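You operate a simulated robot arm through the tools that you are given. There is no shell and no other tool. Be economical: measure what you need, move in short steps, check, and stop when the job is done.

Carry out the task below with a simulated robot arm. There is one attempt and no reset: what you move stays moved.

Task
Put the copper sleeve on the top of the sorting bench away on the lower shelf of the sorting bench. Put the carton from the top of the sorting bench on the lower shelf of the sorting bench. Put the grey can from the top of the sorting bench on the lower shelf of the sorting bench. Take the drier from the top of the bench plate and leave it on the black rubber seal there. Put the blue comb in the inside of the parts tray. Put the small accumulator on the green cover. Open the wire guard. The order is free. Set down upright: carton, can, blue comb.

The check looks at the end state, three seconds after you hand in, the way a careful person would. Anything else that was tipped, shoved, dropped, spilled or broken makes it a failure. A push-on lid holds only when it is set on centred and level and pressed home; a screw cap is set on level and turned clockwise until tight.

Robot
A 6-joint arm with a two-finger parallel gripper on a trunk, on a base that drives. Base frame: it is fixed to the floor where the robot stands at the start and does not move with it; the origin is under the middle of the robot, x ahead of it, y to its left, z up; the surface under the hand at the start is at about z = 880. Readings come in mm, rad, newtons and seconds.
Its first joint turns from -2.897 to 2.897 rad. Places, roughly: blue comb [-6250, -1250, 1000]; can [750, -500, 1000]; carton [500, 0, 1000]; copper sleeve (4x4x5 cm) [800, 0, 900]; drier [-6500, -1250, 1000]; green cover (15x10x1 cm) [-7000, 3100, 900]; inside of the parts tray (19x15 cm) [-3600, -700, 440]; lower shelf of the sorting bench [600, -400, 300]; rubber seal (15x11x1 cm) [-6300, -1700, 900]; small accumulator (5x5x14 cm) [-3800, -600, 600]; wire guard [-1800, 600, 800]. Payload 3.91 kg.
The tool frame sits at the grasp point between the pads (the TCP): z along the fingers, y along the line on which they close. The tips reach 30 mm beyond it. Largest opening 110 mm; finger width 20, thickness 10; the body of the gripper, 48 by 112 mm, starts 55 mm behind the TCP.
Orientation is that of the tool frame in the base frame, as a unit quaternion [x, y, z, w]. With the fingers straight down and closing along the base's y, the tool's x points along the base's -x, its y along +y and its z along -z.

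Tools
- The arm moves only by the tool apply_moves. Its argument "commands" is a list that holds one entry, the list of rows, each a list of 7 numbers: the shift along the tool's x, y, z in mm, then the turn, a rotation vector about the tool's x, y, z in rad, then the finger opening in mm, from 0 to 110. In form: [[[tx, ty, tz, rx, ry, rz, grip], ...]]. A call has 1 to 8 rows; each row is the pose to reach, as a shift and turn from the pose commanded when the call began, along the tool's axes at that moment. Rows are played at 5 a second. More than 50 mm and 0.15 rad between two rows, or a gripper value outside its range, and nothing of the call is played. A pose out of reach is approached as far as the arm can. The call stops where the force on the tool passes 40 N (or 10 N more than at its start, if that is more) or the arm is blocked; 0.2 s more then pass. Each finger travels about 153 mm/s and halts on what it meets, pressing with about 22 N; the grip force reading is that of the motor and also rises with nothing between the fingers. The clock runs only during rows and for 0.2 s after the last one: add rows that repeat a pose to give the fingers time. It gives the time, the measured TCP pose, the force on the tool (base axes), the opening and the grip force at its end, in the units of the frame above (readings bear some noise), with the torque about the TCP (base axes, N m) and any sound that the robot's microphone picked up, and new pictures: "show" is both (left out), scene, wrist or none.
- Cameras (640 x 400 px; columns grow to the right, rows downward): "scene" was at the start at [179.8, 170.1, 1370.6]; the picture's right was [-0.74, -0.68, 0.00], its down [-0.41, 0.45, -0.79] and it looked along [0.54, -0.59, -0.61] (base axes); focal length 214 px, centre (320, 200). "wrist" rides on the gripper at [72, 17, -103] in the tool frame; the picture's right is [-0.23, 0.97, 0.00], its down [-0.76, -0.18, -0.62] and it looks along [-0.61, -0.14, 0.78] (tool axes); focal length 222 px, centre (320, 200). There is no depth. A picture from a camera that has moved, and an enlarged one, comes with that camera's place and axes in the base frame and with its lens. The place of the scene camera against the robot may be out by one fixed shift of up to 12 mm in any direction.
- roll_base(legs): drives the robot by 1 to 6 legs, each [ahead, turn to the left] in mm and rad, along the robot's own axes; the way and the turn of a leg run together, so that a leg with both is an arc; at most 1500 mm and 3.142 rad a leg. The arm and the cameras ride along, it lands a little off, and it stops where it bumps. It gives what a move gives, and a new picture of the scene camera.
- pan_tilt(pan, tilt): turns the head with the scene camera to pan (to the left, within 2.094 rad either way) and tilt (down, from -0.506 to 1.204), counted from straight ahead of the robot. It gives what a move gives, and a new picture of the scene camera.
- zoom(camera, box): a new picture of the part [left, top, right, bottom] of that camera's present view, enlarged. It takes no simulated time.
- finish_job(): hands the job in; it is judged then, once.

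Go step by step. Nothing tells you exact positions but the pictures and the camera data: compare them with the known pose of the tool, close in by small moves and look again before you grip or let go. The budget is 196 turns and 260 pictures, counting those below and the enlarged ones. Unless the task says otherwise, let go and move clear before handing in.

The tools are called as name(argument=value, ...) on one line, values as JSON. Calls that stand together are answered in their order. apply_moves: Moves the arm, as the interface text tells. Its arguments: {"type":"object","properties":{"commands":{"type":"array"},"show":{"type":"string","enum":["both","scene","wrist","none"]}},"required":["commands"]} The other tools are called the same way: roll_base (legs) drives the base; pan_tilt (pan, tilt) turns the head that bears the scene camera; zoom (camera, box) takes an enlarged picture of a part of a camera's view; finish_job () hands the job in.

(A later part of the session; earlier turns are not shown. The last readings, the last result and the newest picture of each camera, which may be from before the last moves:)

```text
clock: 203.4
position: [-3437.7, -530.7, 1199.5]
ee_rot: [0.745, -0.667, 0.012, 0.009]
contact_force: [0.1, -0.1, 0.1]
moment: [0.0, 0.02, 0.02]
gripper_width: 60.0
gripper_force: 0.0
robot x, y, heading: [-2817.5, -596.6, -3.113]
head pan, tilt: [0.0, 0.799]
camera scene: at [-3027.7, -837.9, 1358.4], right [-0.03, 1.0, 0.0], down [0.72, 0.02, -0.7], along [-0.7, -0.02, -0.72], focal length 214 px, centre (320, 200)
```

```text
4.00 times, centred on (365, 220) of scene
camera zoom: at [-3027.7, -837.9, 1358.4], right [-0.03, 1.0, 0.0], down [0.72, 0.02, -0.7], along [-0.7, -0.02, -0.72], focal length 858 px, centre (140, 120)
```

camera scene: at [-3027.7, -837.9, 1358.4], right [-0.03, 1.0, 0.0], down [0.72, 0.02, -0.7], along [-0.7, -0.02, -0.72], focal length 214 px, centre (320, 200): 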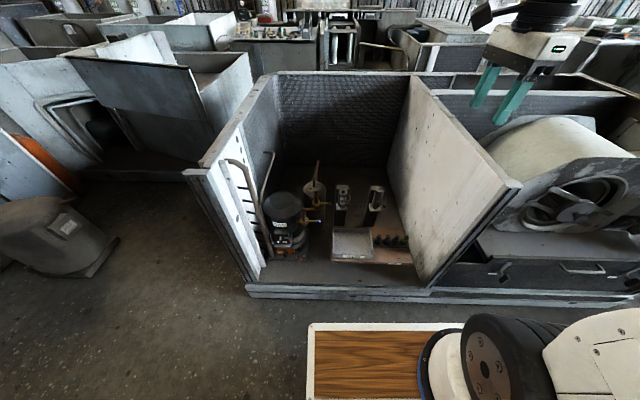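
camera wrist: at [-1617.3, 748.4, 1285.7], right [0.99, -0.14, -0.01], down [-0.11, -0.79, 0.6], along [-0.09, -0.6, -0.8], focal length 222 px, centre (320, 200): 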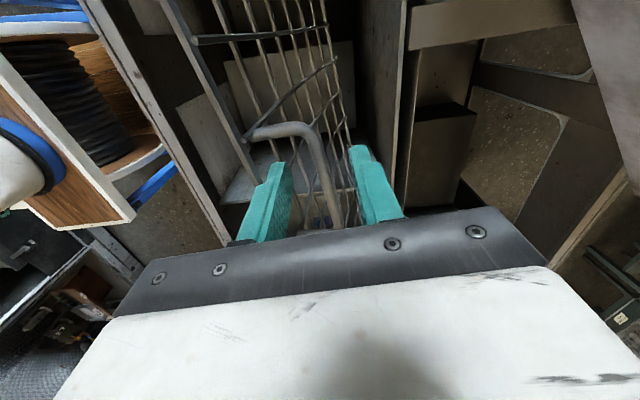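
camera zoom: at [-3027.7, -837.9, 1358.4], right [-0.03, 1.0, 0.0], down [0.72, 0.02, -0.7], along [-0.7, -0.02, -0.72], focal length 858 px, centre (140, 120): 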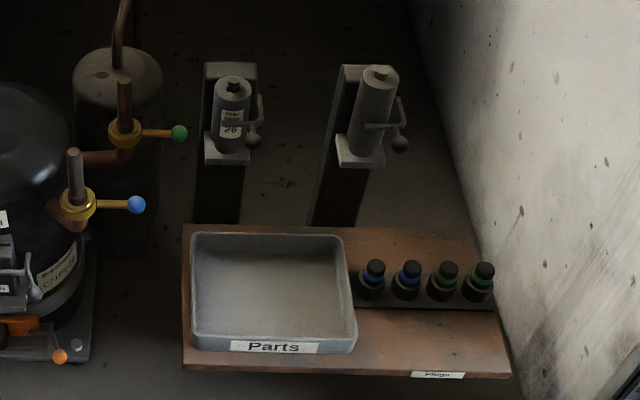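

The left cylinder (label 26) looks shorter than the right one; I move nearer and look at both with the wrist camera.

roll_base(legs=[[140, 0]])

apply_moves(commands=[[[0, 0, 0, 0, 0, -0.145, 60], [0, 0, 0, 0, 0, -0.29, 60], [0, 0, 0, 0, 0, -0.435, 60], [0, 0, 0, 0, 0, -0.58, 60], [0, 0, 0, 0, 0, -0.725, 60], [0, 0, 0, 0, 0, -0.87, 60], [0, 0, 0, 0, 0, -1.015, 60]]], show="none")

apply_moves(commands=[[[0, 40, 25, 0, 0, -0.145, 100], [0, 80, 50, 0, 0, -0.29, 100], [0, 110, 75, 0, 0, -0.435, 100], [0, 130, 110, 0, 0, -0.443, 100]]], show="both")

```text
clock: 204.7
position: [-3583.1, -538.7, 1198.5]
ee_rot: [0.747, -0.665, 0.011, 0.009]
contact_force: [-0.9, -0.7, 0.4]
moment: [-0.01, 0.0, -0.03]
gripper_width: 60.1
gripper_force: 0.2
robot x, y, heading: [-2959.2, -600.4, -3.105]
head pan, tilt: [0.0, 0.799]
camera scene: at [-3171.7, -843.6, 1358.4], right [-0.04, 1.0, 0.0], down [0.72, 0.03, -0.7], along [-0.7, -0.03, -0.72], focal length 214 px, centre (320, 200)
```

scene: 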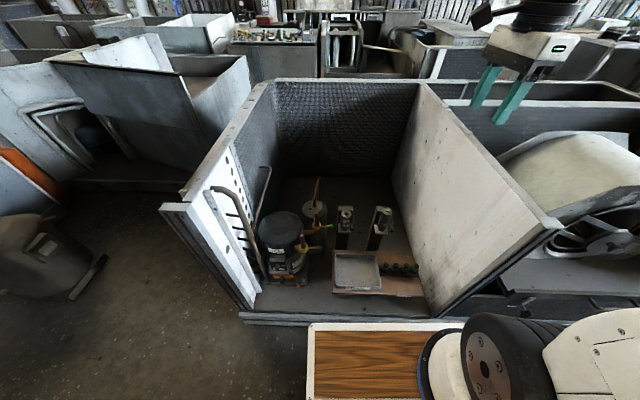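

```text
clock: 206.3
position: [-3582.2, -538.3, 1199.5]
ee_rot: [0.976, -0.217, 0.005, 0.012]
contact_force: [0.1, -0.5, -0.2]
moment: [-0.02, 0.02, -0.03]
gripper_width: 60.1
gripper_force: 0.1
robot x, y, heading: [-2959.2, -601.7, -3.106]
head pan, tilt: [0.0, 0.799]
```

```text
clock: 207.3
position: [-3637.2, -657.5, 1091.2]
ee_rot: [1.0, 0.003, 0.002, 0.014]
contact_force: [0.9, 0.2, 0.8]
moment: [0.01, 0.0, 0.0]
gripper_width: 100.0
gripper_force: 0.0
robot x, y, heading: [-2962.5, -598.7, -3.108]
head pan, tilt: [0.0, 0.799]
camera scene: at [-3171.3, -843.5, 1358.5], right [-0.04, 1.0, 0.0], down [0.72, 0.03, -0.7], along [-0.7, -0.03, -0.72], focal length 214 px, centre (320, 200)
camera wrist: at [-3565.2, -670.9, 1195.2], right [-0.22, -0.97, 0.03], down [-0.76, 0.19, 0.62], along [-0.61, 0.12, -0.79], focal length 222 px, centre (320, 200)
```

scene: 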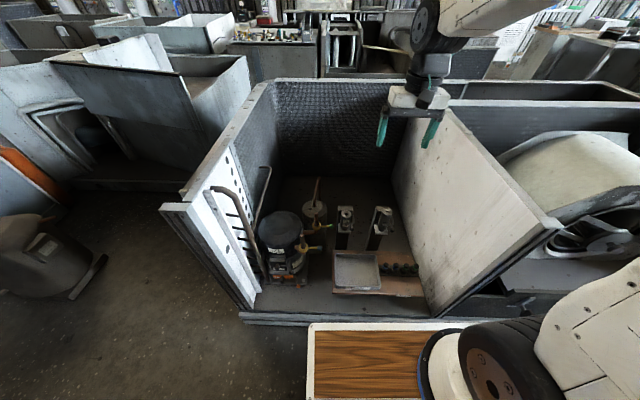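
wrist: 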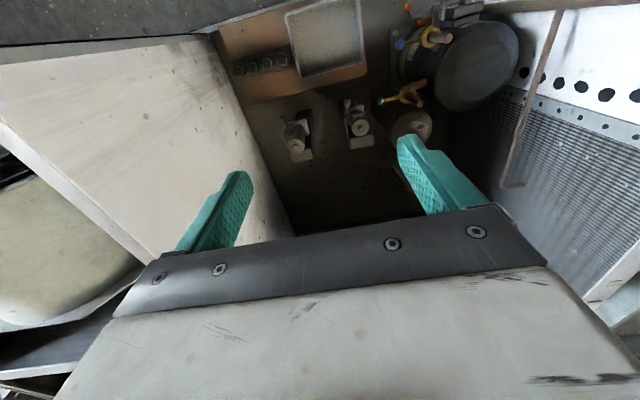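

zoom(camera="wrist", box=[220, 70, 420, 190])

zoom(camera="scene", box=[300, 180, 440, 300])

```text
3.20 times, centred on (320, 130) of wrist
camera zoom: at [-3565.2, -670.9, 1195.2], right [-0.22, -0.97, 0.03], down [-0.76, 0.19, 0.62], along [-0.61, 0.12, -0.79], focal length 711 px, centre (320, 424)
```

zoom: 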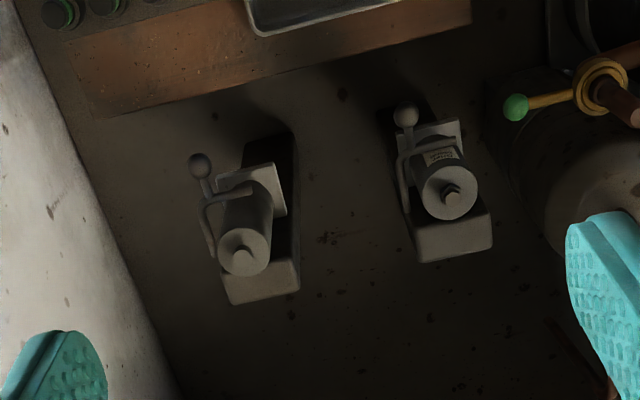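

```text
3.33 times, centred on (370, 240) of scene
camera zoom: at [-3171.3, -843.5, 1358.5], right [-0.04, 1.0, 0.0], down [0.72, 0.03, -0.7], along [-0.7, -0.03, -0.72], focal length 715 px, centre (153, 67)
```

zoom: 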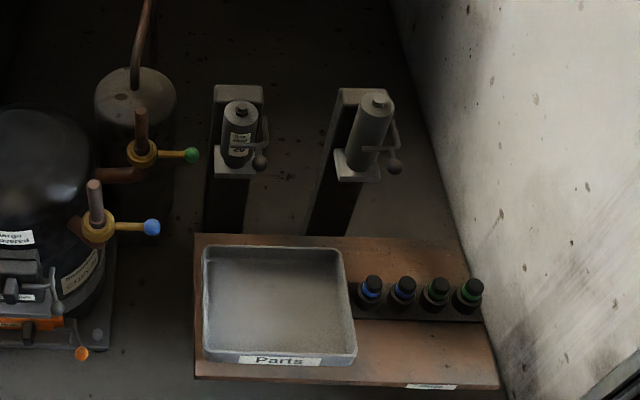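

apply_moves(commands=[[[-10, 0, 45, 0, 0, 0, 100], [-20, 0, 90, 0, 0, 0, 100], [-30, 0, 135, 0, 0, 0, 100], [-40, 0, 180, 0, 0, 0, 100]]], show="wrist")

zoom(camera="wrist", box=[220, 20, 420, 180])

```text
clock: 208.3
position: [-3675.1, -665.3, 910.1]
ee_rot: [1.0, 0.001, 0.001, 0.014]
contact_force: [-0.5, 0.2, -0.9]
moment: [-0.04, 0.05, -0.01]
gripper_width: 100.0
gripper_force: 0.1
robot x, y, heading: [-2960.3, -602.3, -3.103]
head pan, tilt: [0.0, 0.799]
camera wrist: at [-3604.1, -678.8, 1012.7], right [-0.22, -0.97, 0.03], down [-0.76, 0.19, 0.62], along [-0.61, 0.12, -0.79], focal length 222 px, centre (320, 200)
```

wrist: 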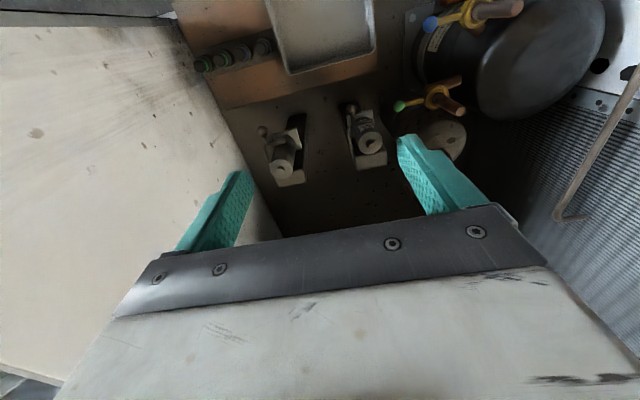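

```text
2.50 times, centred on (320, 100) of wrist
camera zoom: at [-3604.1, -678.8, 1012.7], right [-0.22, -0.97, 0.03], down [-0.76, 0.19, 0.62], along [-0.61, 0.12, -0.79], focal length 555 px, centre (320, 450)
```

zoom: 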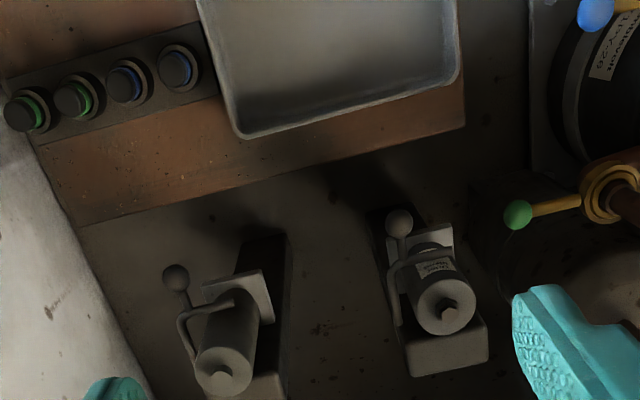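

zoom(camera="scene", box=[335, 195, 400, 245])

zoom(camera="wrist", box=[255, 90, 395, 190])

```text
8.00 times, centred on (368, 220) of scene
camera zoom: at [-3171.1, -843.5, 1358.5], right [-0.04, 1.0, 0.0], down [0.72, 0.03, -0.7], along [-0.7, -0.03, -0.72], focal length 1716 px, centre (-60, 40)
```

zoom: 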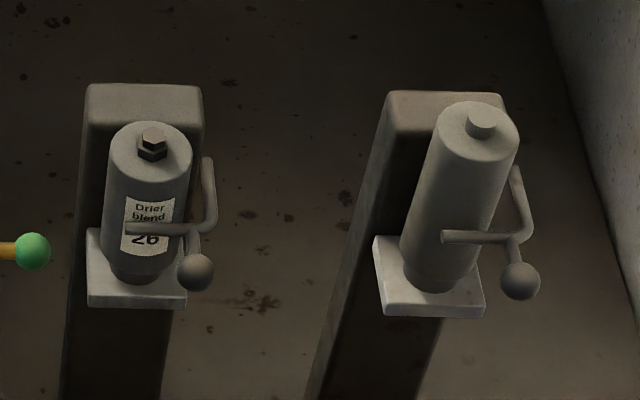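

```text
4.00 times, centred on (325, 140) of wrist
camera zoom: at [-3604.1, -678.8, 1012.7], right [-0.22, -0.97, 0.03], down [-0.76, 0.19, 0.62], along [-0.61, 0.12, -0.79], focal length 888 px, centre (300, 440)
```

zoom: 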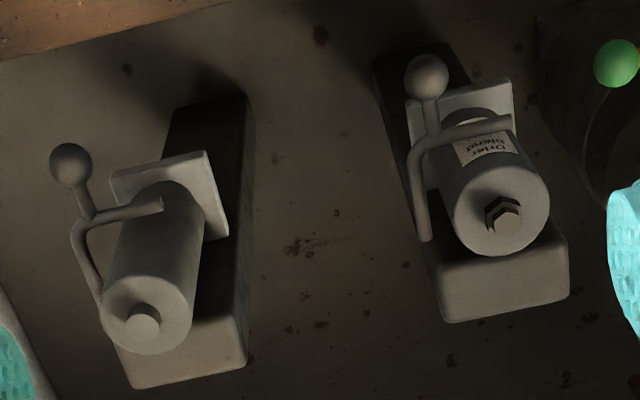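

The left one is labelled "Drier blend", so the right one (about 45 mm across, 14–15 cm tall, top near (-3797,-568,650)) is the accumulator. I go above it.

apply_moves(commands=[[[-30, -24, 20, 0.01, 0, 0, 100], [-60, -48, 40, 0.02, 0, 0, 100], [-90, -72, 60, 0.028, 0, 0, 100], [-122, -97, 80, 0.028, 0, 0, 90], [-122, -97, 125, 0.028, 0, 0, 80], [-122, -97, 170, 0.028, 0, 0, 76]]], show="wrist")

zoom(camera="wrist", box=[220, 90, 420, 240])

```text
clock: 209.7
position: [-3799.3, -571.8, 737.1]
ee_rot: [1.0, 0.001, 0.001, 0.001]
contact_force: [-0.2, 0.4, 0.0]
moment: [0.01, -0.01, -0.01]
gripper_width: 76.2
gripper_force: 0.0
robot x, y, heading: [-2959.5, -601.5, -3.111]
head pan, tilt: [0.0, 0.799]
camera wrist: at [-3726.7, -588.6, 840.7], right [-0.22, -0.97, 0.0], down [-0.76, 0.17, 0.62], along [-0.61, 0.14, -0.78], focal length 222 px, centre (320, 200)
```

wrist: 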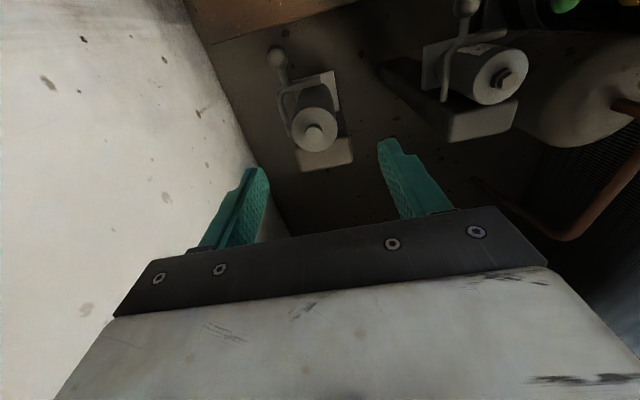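

```text
2.67 times, centred on (320, 165) of wrist
camera zoom: at [-3726.7, -588.6, 840.7], right [-0.22, -0.97, 0.0], down [-0.76, 0.17, 0.62], along [-0.61, 0.14, -0.78], focal length 592 px, centre (320, 293)
```

zoom: 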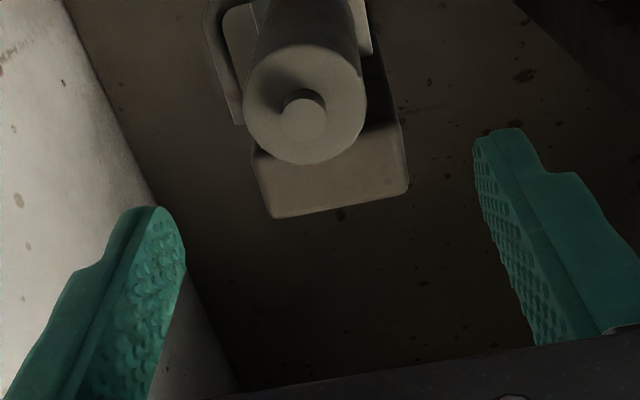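

apply_moves(commands=[[[1, -4, 30, 0, 0, 0, 70], [1, -4, 60, 0, 0, 0, 70], [1, -4, 80, 0, 0, 0, 66], [1, -4, 98, 0, 0, 0, 66]]], show="both")

zoom(camera="scene", box=[320, 160, 440, 260])

```text
clock: 210.7
position: [-3797.9, -567.6, 641.5]
ee_rot: [1.0, 0.002, 0.001, -0.001]
contact_force: [0.1, 0.3, 0.4]
moment: [0.0, -0.02, -0.01]
gripper_width: 66.1
gripper_force: 0.0
robot x, y, heading: [-2959.5, -603.1, -3.104]
head pan, tilt: [0.0, 0.799]
camera scene: at [-3171.6, -843.6, 1358.4], right [-0.04, 1.0, 0.0], down [0.72, 0.03, -0.7], along [-0.7, -0.03, -0.72], focal length 214 px, centre (320, 200)
camera wrist: at [-3726.3, -584.2, 744.4], right [-0.22, -0.97, 0.0], down [-0.76, 0.17, 0.62], along [-0.61, 0.14, -0.78], focal length 222 px, centre (320, 200)
```

scene: 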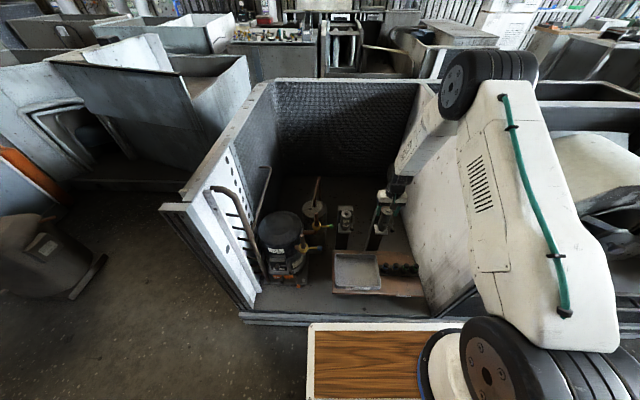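
wrist: 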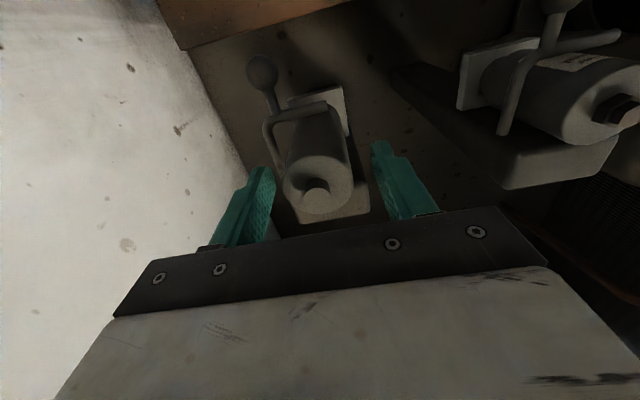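

```text
4.00 times, centred on (380, 210) of scene
camera zoom: at [-3171.6, -843.6, 1358.4], right [-0.04, 1.0, 0.0], down [0.72, 0.03, -0.7], along [-0.7, -0.03, -0.72], focal length 858 px, centre (80, 160)
```

zoom: 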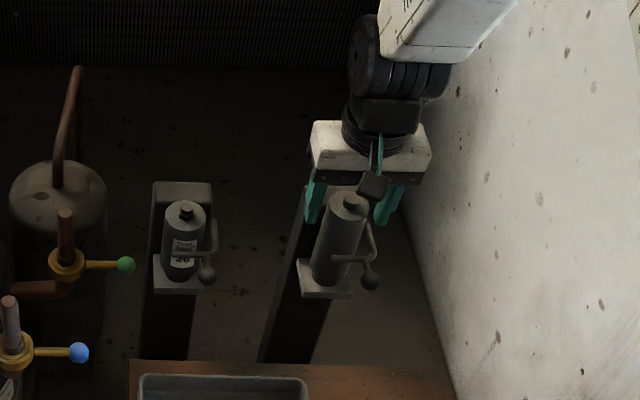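

apply_moves(commands=[[[0, 0, 8, 0, 0, 0, 66], [0, 0, 8, 0, 0, 0, 40], [0, 0, 8, 0, 0, 0, 15], [0, 0, 8, 0, 0, 0, 15], [0, 0, 8, 0, 0, 0, 15]]], show="wrist")

```text
clock: 211.9
position: [-3798.3, -568.6, 630.9]
ee_rot: [1.0, 0.002, 0.002, -0.001]
contact_force: [-1.0, 2.2, 0.2]
moment: [0.16, 0.1, 0.0]
gripper_width: 45.6
gripper_force: 22.4
robot x, y, heading: [-2960.0, -600.8, -3.106]
head pan, tilt: [0.0, 0.799]
camera wrist: at [-3726.0, -584.1, 735.1], right [-0.22, -0.97, 0.0], down [-0.76, 0.17, 0.62], along [-0.6, 0.14, -0.78], focal length 222 px, centre (320, 200)
```

wrist: 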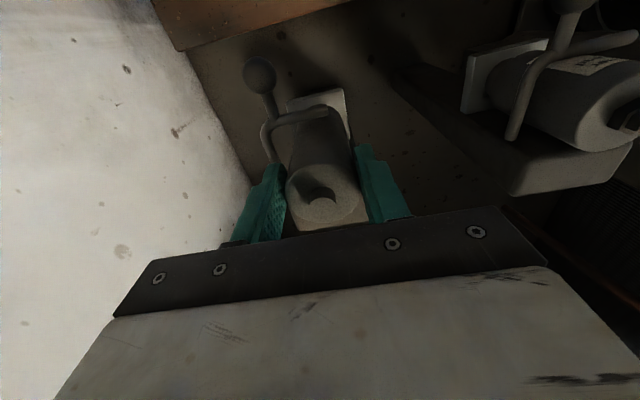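

Gripped at 45.6 mm. Try a slow vertical lift.

apply_moves(commands=[[[0, 0, -4, 0, 0, 0, 15], [0, 0, -10, 0, 0, 0, 15], [0, 0, -18, 0, 0, 0, 15], [0, 0, -28, 0, 0, 0, 15]]], show="wrist")

```text
clock: 212.9
position: [-3798.6, -566.5, 660.7]
ee_rot: [1.0, 0.002, 0.002, -0.001]
contact_force: [0.4, 0.2, -3.2]
moment: [0.04, -0.04, 0.0]
gripper_width: 45.3
gripper_force: 22.0
robot x, y, heading: [-2960.1, -601.2, -3.105]
head pan, tilt: [0.0, 0.799]
camera wrist: at [-3726.1, -583.2, 763.6], right [-0.22, -0.97, 0.0], down [-0.76, 0.17, 0.62], along [-0.6, 0.14, -0.78], focal length 222 px, centre (320, 200)
```

wrist: 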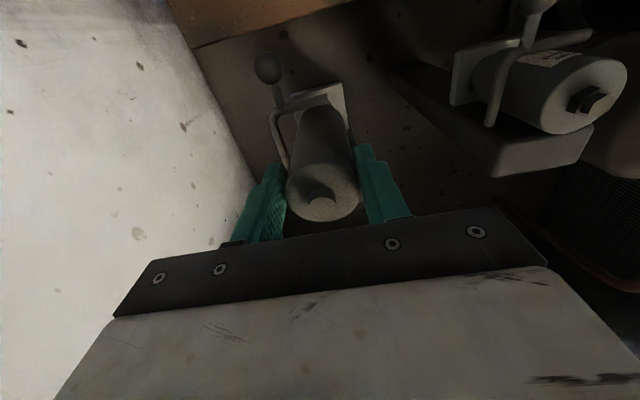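

It comes free. Lift clear and fold the arm in.

apply_moves(commands=[[[0, 0, -45, 0, 0, 0, 15], [0, 0, -90, 0, 0, 0, 15], [0, 0, -135, 0, 0, 0, 15], [0, 0, -180, 0, 0, 0, 15], [0, 0, -225, 0, 0, 0, 15], [0, 0, -270, 0, 0, 0, 15], [0, 0, -315, 0, 0, 0, 15], [10, 0, -360, 0, 0, 0, 15]]], show="none")

apply_moves(commands=[[[25, 8, -38, 0, 0, 0, 15], [50, 16, -76, 0, 0, 0, 15], [80, 24, -110, 0, 0, 0, 15], [110, 32, -140, 0, 0, 0, 15], [140, 40, -165, 0, 0, 0, 15], [175, 48, -190, 0, 0, 0, 15]]], show="both")

```text
clock: 214.7
position: [-3787.8, -565.6, 1019.4]
ee_rot: [1.0, 0.002, 0.002, 0.0]
contact_force: [0.3, -0.3, -4.8]
moment: [0.04, -0.09, 0.03]
gripper_width: 45.5
gripper_force: 22.1
robot x, y, heading: [-2959.1, -600.7, -3.109]
head pan, tilt: [0.0, 0.799]
```

```text
clock: 216.1
position: [-3612.2, -612.4, 1212.5]
ee_rot: [1.0, 0.002, 0.003, -0.001]
contact_force: [-0.2, 0.5, -4.4]
moment: [0.0, -0.06, 0.03]
gripper_width: 45.5
gripper_force: 22.0
robot x, y, heading: [-2963.6, -601.7, -3.105]
head pan, tilt: [0.0, 0.799]
camera scene: at [-3172.5, -843.5, 1358.3], right [-0.04, 1.0, 0.0], down [0.72, 0.03, -0.7], along [-0.7, -0.03, -0.72], focal length 214 px, centre (320, 200)
camera wrist: at [-3541.9, -628.8, 1315.8], right [-0.22, -0.97, 0.0], down [-0.77, 0.17, 0.62], along [-0.6, 0.14, -0.79], focal length 222 px, centre (320, 200)
```

scene: 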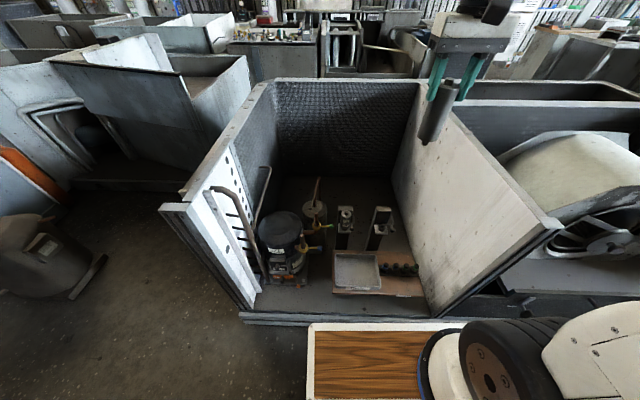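
wrist: 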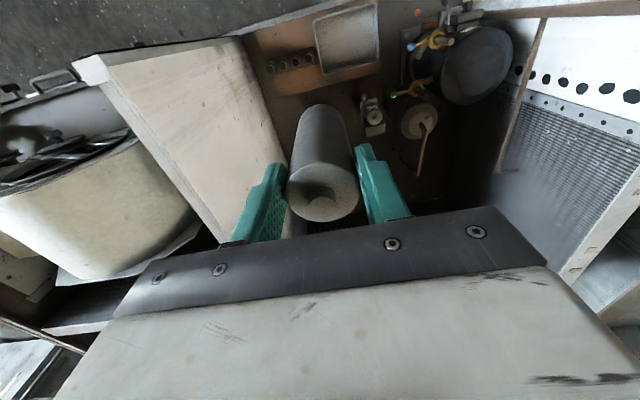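

The accumulator is in hand. Next I need the way to the green cover near (-7000,3100): drive up the aisle to y≈1500 and look toward -x.

roll_base(legs=[[-120, 0], [0, -1.6], [1500, 0], [600, 0], [0, 1.55]])

pan_tilt(pan=0.0, tilt=0.3)

pan_tilt(pan=-0.8, tilt=0.3)

```text
clock: 235.1
position: [-3392.0, 1622.7, 1213.6]
ee_rot: [0.997, -0.077, 0.002, 0.0]
contact_force: [0.0, -0.5, -3.3]
moment: [0.02, -0.01, -0.01]
gripper_width: 45.7
gripper_force: 22.3
robot x, y, heading: [-2745.5, 1529.9, 3.022]
head pan, tilt: [0.0, 0.799]
camera scene: at [-2992.7, 1322.5, 1358.4], right [0.12, 0.99, 0.0], down [0.71, -0.09, -0.7], along [-0.69, 0.08, -0.72], focal length 214 px, centre (320, 200)
```

scene: 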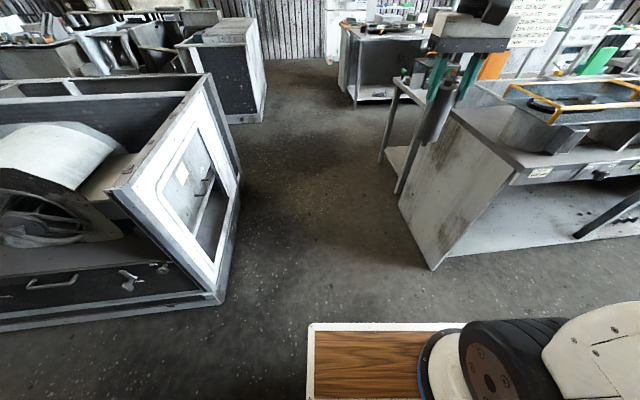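

```text
clock: 236.1
position: [-3393.0, 1622.6, 1213.3]
ee_rot: [0.997, -0.078, 0.002, -0.001]
contact_force: [-0.6, 0.1, -3.0]
moment: [-0.02, -0.03, 0.02]
gripper_width: 45.4
gripper_force: 22.1
robot x, y, heading: [-2743.2, 1529.5, 3.02]
head pan, tilt: [0.0, 0.3]
camera scene: at [-3005.3, 1324.1, 1402.7], right [0.12, 0.99, 0.0], down [0.29, -0.04, -0.95], along [-0.95, 0.12, -0.3], focal length 214 px, centre (320, 200)
```

scene: 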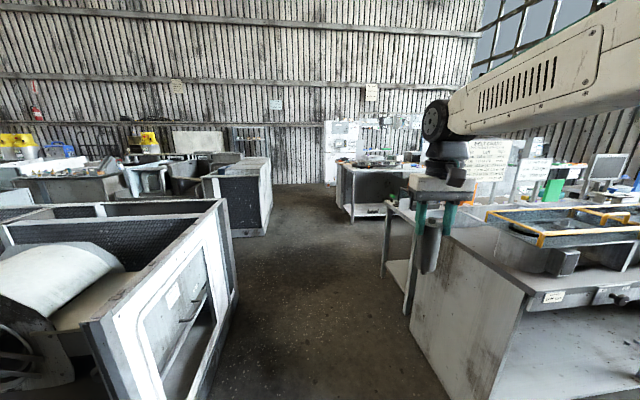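

```text
clock: 237.2
position: [-3392.3, 1621.8, 1212.6]
ee_rot: [0.997, -0.078, 0.002, 0.0]
contact_force: [1.0, -0.2, -4.2]
moment: [0.01, -0.02, -0.01]
gripper_width: 45.8
gripper_force: 22.3
robot x, y, heading: [-2747.3, 1532.2, 3.019]
head pan, tilt: [-0.799, 0.3]
camera scene: at [-2969.2, 1387.1, 1402.8], right [0.8, 0.61, 0.0], down [0.18, -0.24, -0.96], along [-0.58, 0.76, -0.3], focal length 214 px, centre (320, 200)
```

scene: 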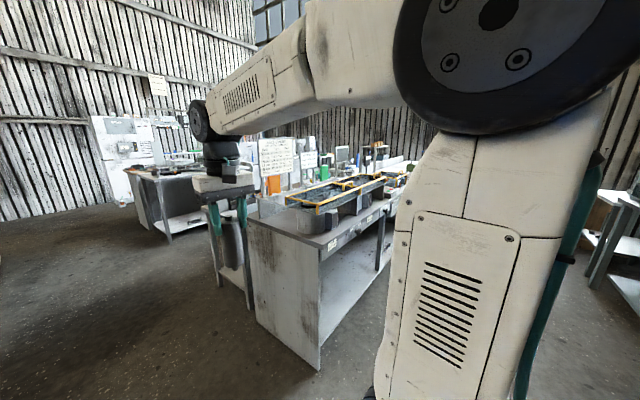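

The corridor along y≈1530 leads there. Drive on to x≈-5400 and look at the bench ahead right.

roll_base(legs=[[0, 0.12], [1500, 0], [1100, 0]])

pan_tilt(pan=-0.6, tilt=0.4)

pan_tilt(pan=0.5, tilt=0.4)

```text
clock: 250.0
position: [-5902.8, 1641.1, 1213.6]
ee_rot: [0.999, -0.046, 0.002, -0.001]
contact_force: [0.7, -0.1, -3.3]
moment: [0.02, -0.02, 0.0]
gripper_width: 45.2
gripper_force: 22.5
robot x, y, heading: [-5249.8, 1595.4, 3.081]
head pan, tilt: [-0.799, 0.3]
camera scene: at [-5465.5, 1434.0, 1402.8], right [0.76, 0.65, 0.0], down [0.19, -0.22, -0.96], along [-0.62, 0.72, -0.3], focal length 214 px, centre (320, 200)
```

scene: 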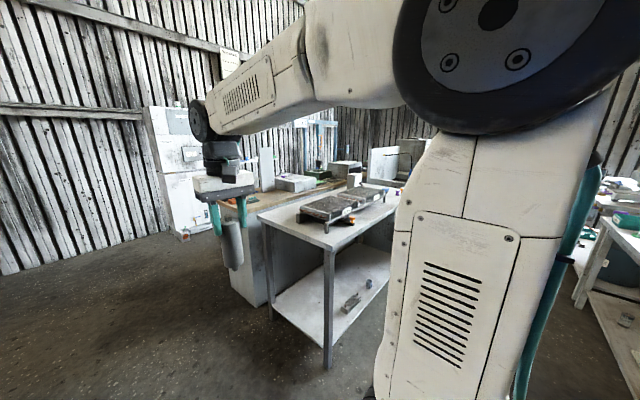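

```text
clock: 250.7
position: [-5902.5, 1641.8, 1212.6]
ee_rot: [0.999, -0.046, 0.001, -0.001]
contact_force: [-0.4, 0.0, -3.4]
moment: [-0.01, -0.04, -0.01]
gripper_width: 45.2
gripper_force: 21.9
robot x, y, heading: [-5250.6, 1590.0, 3.088]
head pan, tilt: [-0.6, 0.4]
camera scene: at [-5477.6, 1420.2, 1393.5], right [0.61, 0.79, 0.0], down [0.31, -0.24, -0.92], along [-0.73, 0.57, -0.39], focal length 214 px, centre (320, 200)
```

scene: 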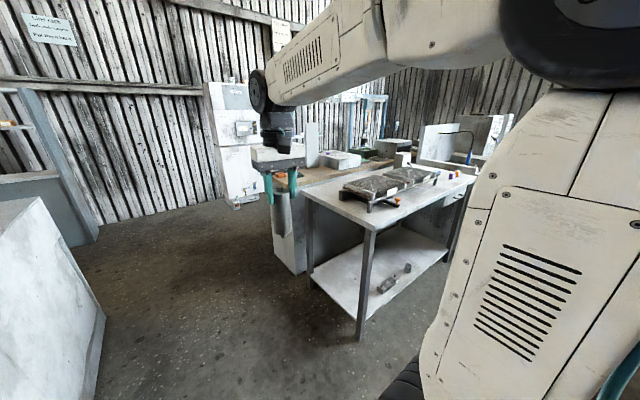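

```text
clock: 252.1
position: [-5903.2, 1641.8, 1213.2]
ee_rot: [0.999, -0.046, 0.003, 0.0]
contact_force: [-0.7, -0.4, -3.0]
moment: [-0.02, -0.02, -0.03]
gripper_width: 45.4
gripper_force: 22.0
robot x, y, heading: [-5253.9, 1593.1, 3.081]
head pan, tilt: [0.499, 0.4]
camera scene: at [-5488.3, 1323.9, 1393.5], right [-0.42, 0.91, 0.0], down [0.35, 0.17, -0.92], along [-0.83, -0.39, -0.39], focal length 214 px, centre (320, 200)
```

scene: 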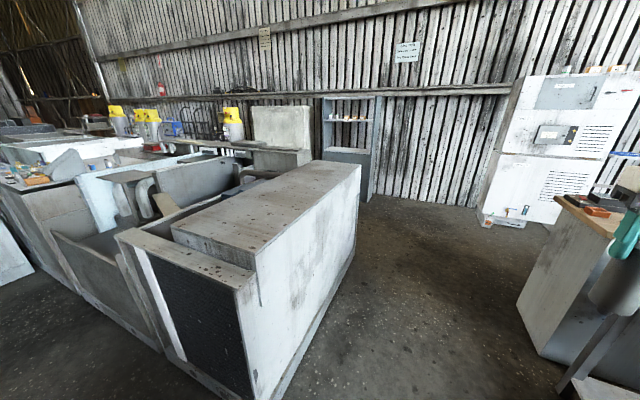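

pan_tilt(pan=-0.6, tilt=0.4)

zoom(camera="scene", box=[260, 90, 520, 250])

```text
clock: 253.4
position: [-5903.0, 1641.8, 1213.8]
ee_rot: [0.999, -0.046, 0.002, -0.001]
contact_force: [-0.3, 0.8, -4.0]
moment: [-0.02, -0.04, 0.01]
gripper_width: 45.4
gripper_force: 21.6
robot x, y, heading: [-5250.7, 1588.8, 3.087]
head pan, tilt: [-0.6, 0.4]
camera scene: at [-5477.7, 1420.0, 1393.5], right [0.61, 0.79, 0.0], down [0.31, -0.24, -0.92], along [-0.73, 0.56, -0.39], focal length 214 px, centre (320, 200)
```

scene: 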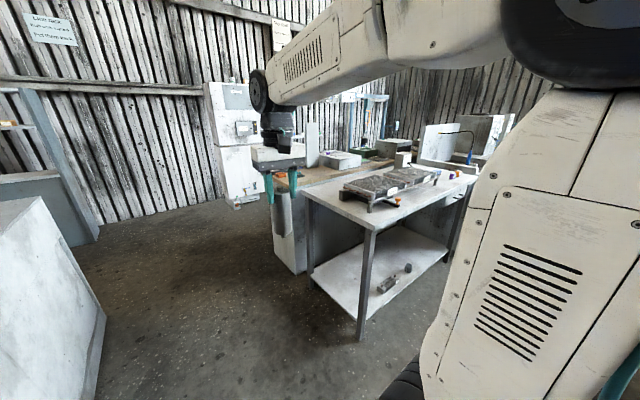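

```text
2.46 times, centred on (390, 170) of scene
camera zoom: at [-5477.7, 1420.0, 1393.5], right [0.61, 0.79, 0.0], down [0.31, -0.24, -0.92], along [-0.73, 0.56, -0.39], focal length 528 px, centre (148, 274)
```

zoom: 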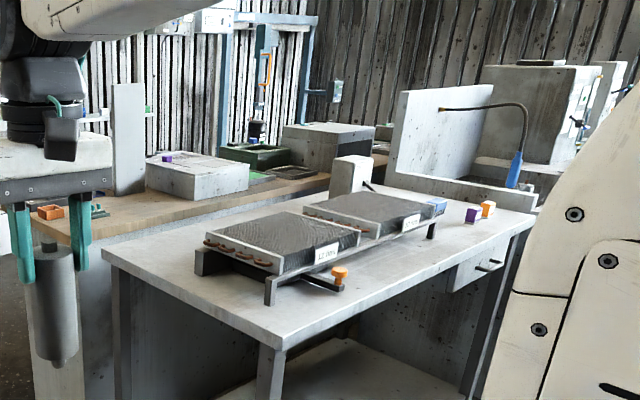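

The green cover must be on the wooden counter behind the white table; its west side is open. Drive round there.

roll_base(legs=[[0, 0.09], [1500, 0], [900, 0], [0, -1.607]])

pan_tilt(pan=-0.3, tilt=0.4)

```text
clock: 269.6
position: [-7607.0, 2155.1, 1214.4]
ee_rot: [-0.687, 0.727, -0.002, 0.0]
contact_force: [-0.4, -0.2, -2.8]
moment: [-0.05, -0.01, -0.02]
gripper_width: 45.5
gripper_force: 21.8
robot x, y, heading: [-7635.2, 1502.2, 1.549]
head pan, tilt: [-0.6, 0.4]
camera scene: at [-7820.6, 1712.7, 1393.5], right [0.81, -0.58, 0.0], down [-0.23, -0.32, -0.92], along [0.54, 0.75, -0.39], focal length 214 px, centre (320, 200)
```

scene: 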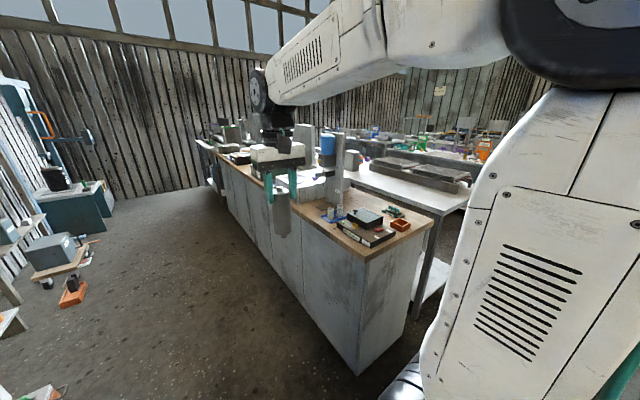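

```text
clock: 270.4
position: [-7605.6, 2155.1, 1213.3]
ee_rot: [-0.687, 0.727, -0.002, 0.0]
contact_force: [-0.8, 0.0, -4.4]
moment: [-0.03, 0.0, 0.0]
gripper_width: 45.4
gripper_force: 22.4
robot x, y, heading: [-7631.9, 1504.4, 1.546]
head pan, tilt: [-0.3, 0.4]
camera scene: at [-7845.2, 1725.3, 1393.5], right [0.95, -0.32, 0.0], down [-0.12, -0.37, -0.92], along [0.29, 0.87, -0.39], focal length 214 px, centre (320, 200)
```

scene: 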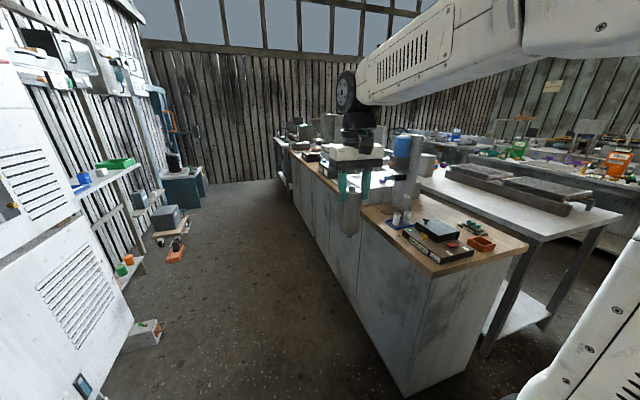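

apply_moves(commands=[[[0, 0, -40, 0, 0, 0, 15], [0, 0, -80, 0, 0, 0, 15], [0, 0, -110, 0, 0, 0, 15]]], show="none")

roll_base(legs=[[0, 0.09], [1460, 0]])

pan_tilt(pan=-1.3, tilt=0.5)

```text
clock: 271.2
position: [-7607.2, 2155.7, 1323.1]
ee_rot: [-0.687, 0.726, -0.003, -0.001]
contact_force: [0.3, 0.5, -3.2]
moment: [-0.04, -0.01, 0.05]
gripper_width: 45.3
gripper_force: 21.9
robot x, y, heading: [-7632.8, 1502.1, 1.549]
head pan, tilt: [-0.3, 0.4]
```

```text
clock: 279.1
position: [-7719.5, 3655.0, 1321.3]
ee_rot: [0.708, -0.706, 0.002, 0.001]
contact_force: [0.3, 0.4, -3.9]
moment: [-0.04, 0.03, 0.0]
gripper_width: 45.3
gripper_force: 21.4
robot x, y, heading: [-7706.3, 2999.2, 1.606]
head pan, tilt: [-0.3, 0.4]
camera scene: at [-7933.2, 3211.4, 1393.5], right [0.97, -0.26, 0.0], down [-0.1, -0.38, -0.92], along [0.24, 0.89, -0.39], focal length 214 px, centre (320, 200)
```

scene: 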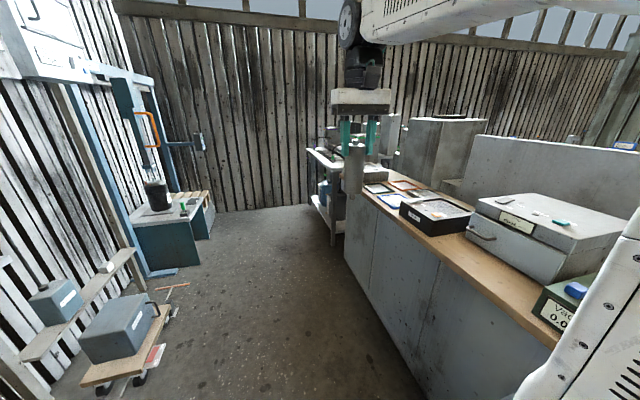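

```text
clock: 280.4
position: [-7719.8, 3654.3, 1322.2]
ee_rot: [0.708, -0.707, 0.002, 0.0]
contact_force: [0.5, 0.7, -3.7]
moment: [-0.05, 0.01, 0.0]
gripper_width: 45.4
gripper_force: 22.2
robot x, y, heading: [-7711.0, 3002.4, 1.606]
head pan, tilt: [-1.3, 0.499]
camera scene: at [-7870.6, 3149.5, 1384.4], right [0.3, -0.95, 0.0], down [-0.46, -0.15, -0.88], along [0.84, 0.27, -0.48], focal length 214 px, centre (320, 200)
```

scene: 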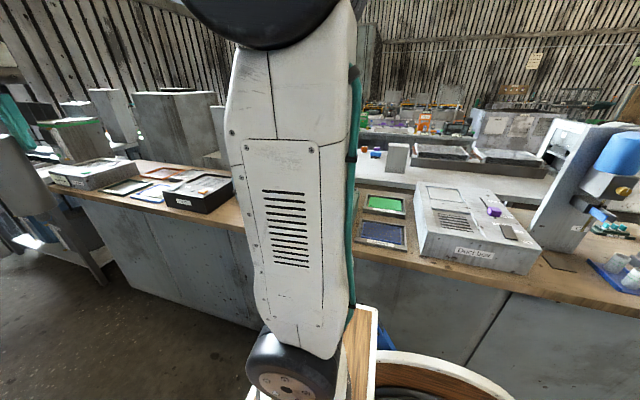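

zoom(camera="scene", box=[340, 140, 560, 290])

zoom(camera="scene", box=[20, 110, 250, 260])

```text
2.67 times, centred on (450, 215) of scene
camera zoom: at [-7870.6, 3149.5, 1384.4], right [0.3, -0.95, 0.0], down [-0.46, -0.15, -0.88], along [0.84, 0.27, -0.48], focal length 572 px, centre (-27, 160)
```

zoom: 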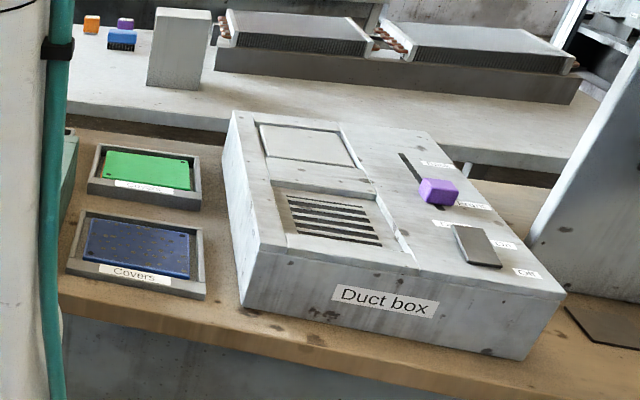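

```text
2.67 times, centred on (135, 185) of scene
camera zoom: at [-7870.6, 3149.5, 1384.4], right [0.3, -0.95, 0.0], down [-0.46, -0.15, -0.88], along [0.84, 0.27, -0.48], focal length 572 px, centre (813, 240)
```

zoom: 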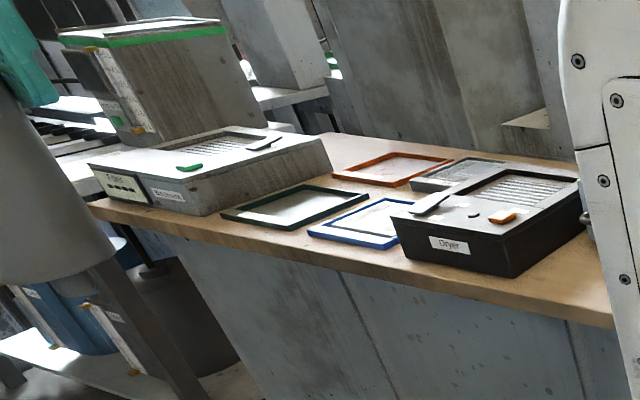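

The green cover lies in the rear "Covers" tray at about (-6967,3127). I turn to face it.

roll_base(legs=[[110, 0.05], [0, -1.65]])

pan_tilt(pan=-0.1, tilt=0.7)

```text
clock: 285.6
position: [-7062.6, 3081.4, 1322.2]
ee_rot: [0.03, 1.0, 0.0, -0.001]
contact_force: [-0.9, 1.0, -3.5]
moment: [0.02, 0.04, 0.05]
gripper_width: 44.8
gripper_force: 22.0
robot x, y, heading: [-7715.6, 3112.4, -0.028]
head pan, tilt: [-1.3, 0.499]
camera scene: at [-7565.8, 3253.7, 1384.4], right [-0.97, -0.24, 0.0], down [-0.12, 0.46, -0.88], along [0.21, -0.85, -0.48], focal length 214 px, centre (320, 200)
```

scene: 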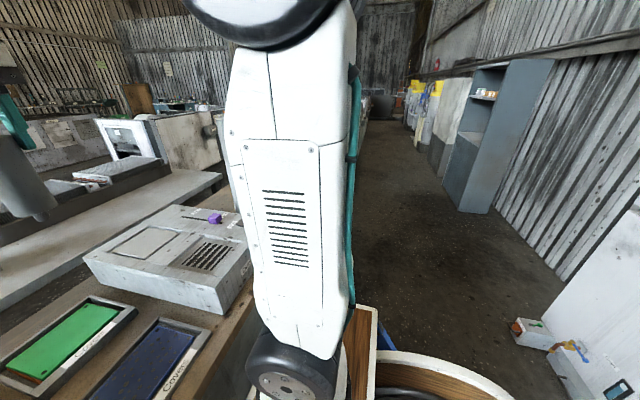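

```text
clock: 287.1
position: [-7063.7, 3081.1, 1321.6]
ee_rot: [0.03, 1.0, -0.001, -0.002]
contact_force: [-0.2, -0.9, -3.6]
moment: [0.0, 0.06, 0.04]
gripper_width: 45.2
gripper_force: 21.9
robot x, y, heading: [-7714.0, 3113.4, -0.026]
head pan, tilt: [-0.099, 0.7]
camera scene: at [-7503.5, 3331.2, 1366.6], right [-0.13, -0.99, 0.0], down [-0.64, 0.08, -0.76], along [0.76, -0.1, -0.64], focal length 214 px, centre (320, 200)
```

scene: 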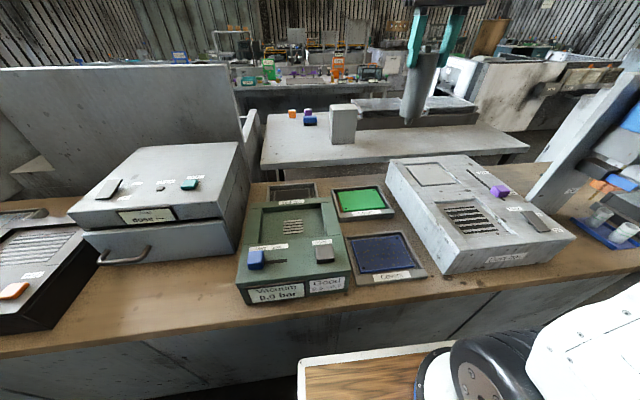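

zoom(camera="scene", box=[310, 165, 450, 295])

apply_moves(commands=[[[-30, 13, 0, 0, 0, 0, 15], [-60, 27, 30, 0, 0, 0, 15], [-95, 40, 60, 0, 0, 0, 15], [-95, 40, 105, 0, 0, 0, 15]]], show="both")

```text
3.08 times, centred on (380, 230) of scene
camera zoom: at [-7503.5, 3331.2, 1366.6], right [-0.13, -0.99, 0.0], down [-0.64, 0.08, -0.76], along [0.76, -0.1, -0.64], focal length 660 px, centre (135, 108)
```

zoom: 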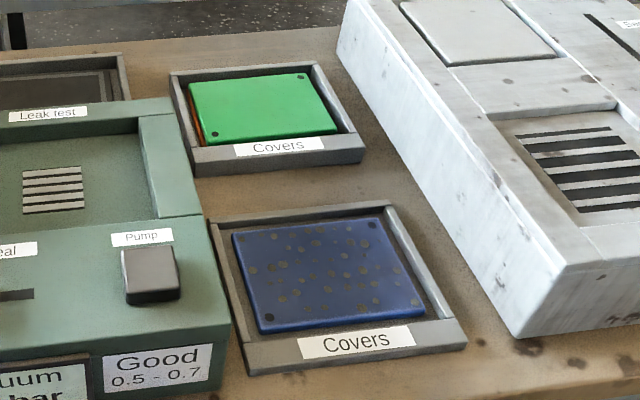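

```text
clock: 288.1
position: [-6968.2, 3113.0, 1219.1]
ee_rot: [0.03, 1.0, 0.0, -0.002]
contact_force: [-0.9, -0.1, -3.3]
moment: [0.01, 0.02, 0.0]
gripper_width: 44.7
gripper_force: 22.8
robot x, y, heading: [-7716.0, 3111.5, -0.027]
head pan, tilt: [-0.099, 0.7]
camera scene: at [-7503.8, 3331.2, 1366.7], right [-0.13, -0.99, 0.0], down [-0.64, 0.08, -0.76], along [0.76, -0.1, -0.64], focal length 214 px, centre (320, 200)
camera wrist: at [-7039.4, 3134.6, 1322.1], right [0.29, 0.96, 0.0], down [0.75, -0.22, 0.62], along [0.6, -0.18, -0.78], focal length 222 px, centre (320, 200)
```

scene: 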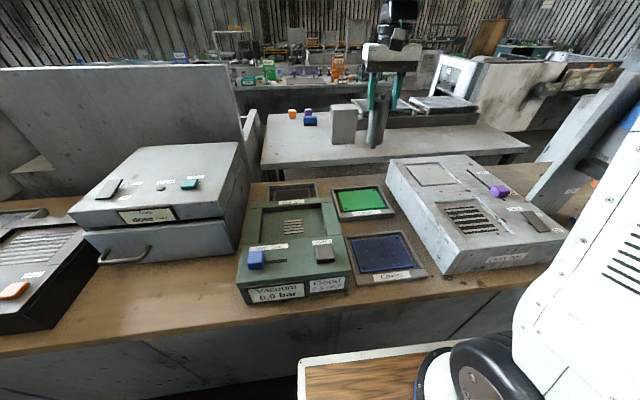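
wrist: 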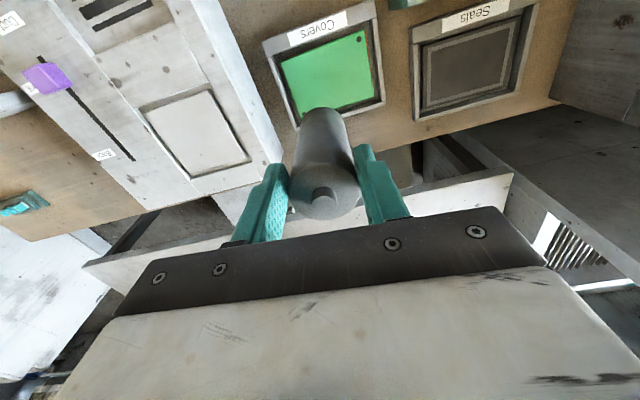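

Plate centre is (-6963,3129). Lower over it.

apply_moves(commands=[[[-2, 8, 40, 0, 0, 0, 15], [-4, 15, 80, 0, 0, 0, 15], [-4, 15, 120, 0, 0, 0, 15], [-4, 15, 155, 0, 0, 0, 15]]], show="both")

zoom(camera="scene", box=[310, 120, 450, 250])

```text
clock: 289.1
position: [-6965.0, 3127.9, 1062.1]
ee_rot: [0.03, 1.0, -0.001, -0.001]
contact_force: [-1.5, -0.2, -3.0]
moment: [-0.02, 0.01, -0.01]
gripper_width: 45.0
gripper_force: 21.8
robot x, y, heading: [-7718.7, 3109.1, -0.024]
head pan, tilt: [-0.099, 0.7]
camera scene: at [-7503.8, 3331.2, 1366.7], right [-0.13, -0.99, 0.0], down [-0.64, 0.08, -0.77], along [0.76, -0.1, -0.64], focal length 214 px, centre (320, 200)
camera wrist: at [-7035.4, 3149.6, 1163.8], right [0.29, 0.96, 0.0], down [0.75, -0.22, 0.62], along [0.59, -0.18, -0.78], focal length 222 px, centre (320, 200)
```

scene: 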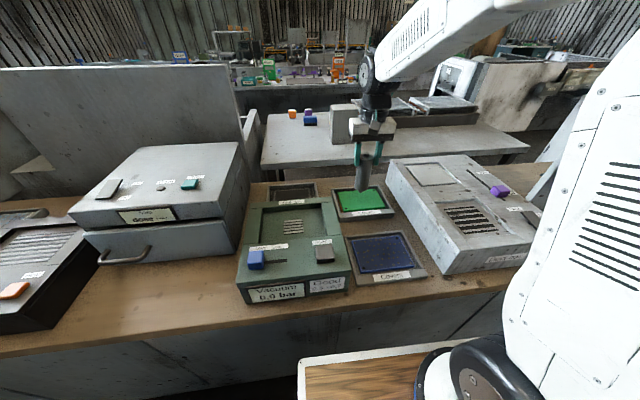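
wrist: 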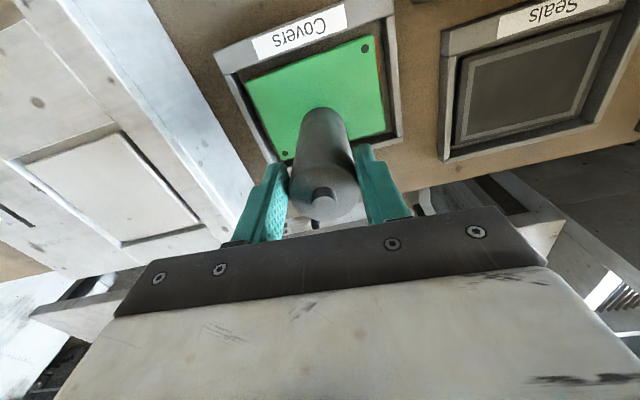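

```text
3.08 times, centred on (380, 185) of scene
camera zoom: at [-7503.8, 3331.2, 1366.7], right [-0.13, -0.99, 0.0], down [-0.64, 0.08, -0.77], along [0.76, -0.1, -0.64], focal length 660 px, centre (135, 246)
```

zoom: 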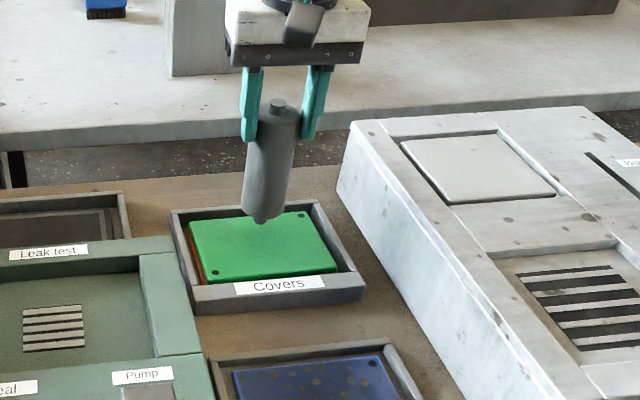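

It has a slim foot; it stood on that before, so I lower gently, level, until contact.

apply_moves(commands=[[[0, 0, 5, 0, 0, 0, 15], [0, 0, 9, 0, 0, 0, 15], [0, 0, 12, 0, 0, 0, 15], [0, 0, 15, 0, 0, 0, 15], [0, 0, 17, 0, 0, 0, 15], [0, 0, 19, 0, 0, 0, 15], [0, 0, 21, 0, 0, 0, 15]]], show="none")

```text
clock: 290.6
position: [-6961.0, 3130.4, 1041.3]
ee_rot: [0.03, 1.0, -0.001, -0.002]
contact_force: [-0.4, 0.3, -4.0]
moment: [0.01, 0.05, -0.02]
gripper_width: 44.8
gripper_force: 21.9
robot x, y, heading: [-7715.1, 3114.8, -0.028]
head pan, tilt: [-0.099, 0.7]
```

apply_moves(commands=[[[0, 0, 2, 0, 0, 0, 15], [0, 0, 4, 0, 0, 0, 15], [0, 0, 6, 0, 0, 0, 15], [0, 0, 8, 0, 0, 0, 15], [0, 0, 9.5, 0, 0, 0, 15], [0, 0, 11, 0, 0, 0, 15], [0, 0, 12.5, 0, 0, 0, 15]]], show="wrist")

```text
clock: 291.7
position: [-6960.7, 3128.6, 1037.4]
ee_rot: [0.031, 1.0, -0.001, 0.002]
contact_force: [-3.0, -1.1, 13.6]
moment: [-0.13, 0.18, -0.06]
gripper_width: 43.8
gripper_force: 21.7
robot x, y, heading: [-7711.2, 3110.4, -0.03]
head pan, tilt: [-0.099, 0.7]
stopped in row 5: the force on the tool passed its limit at 44 N (the readings are from after the stop); the commanded pose is now the measured one
camera wrist: at [-7032.4, 3150.9, 1139.4], right [0.29, 0.96, 0.0], down [0.75, -0.22, 0.63], along [0.6, -0.18, -0.78], focal length 222 px, centre (320, 200)
```

wrist: 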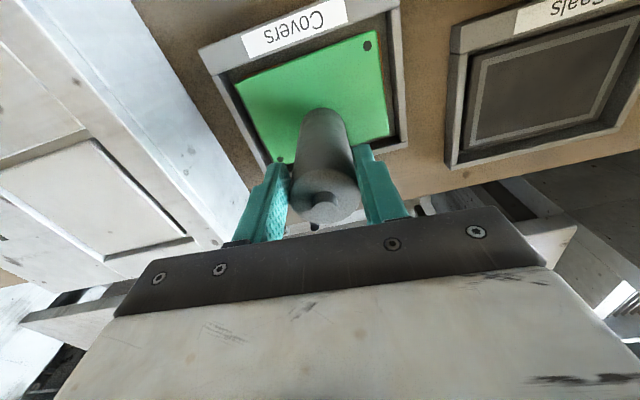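

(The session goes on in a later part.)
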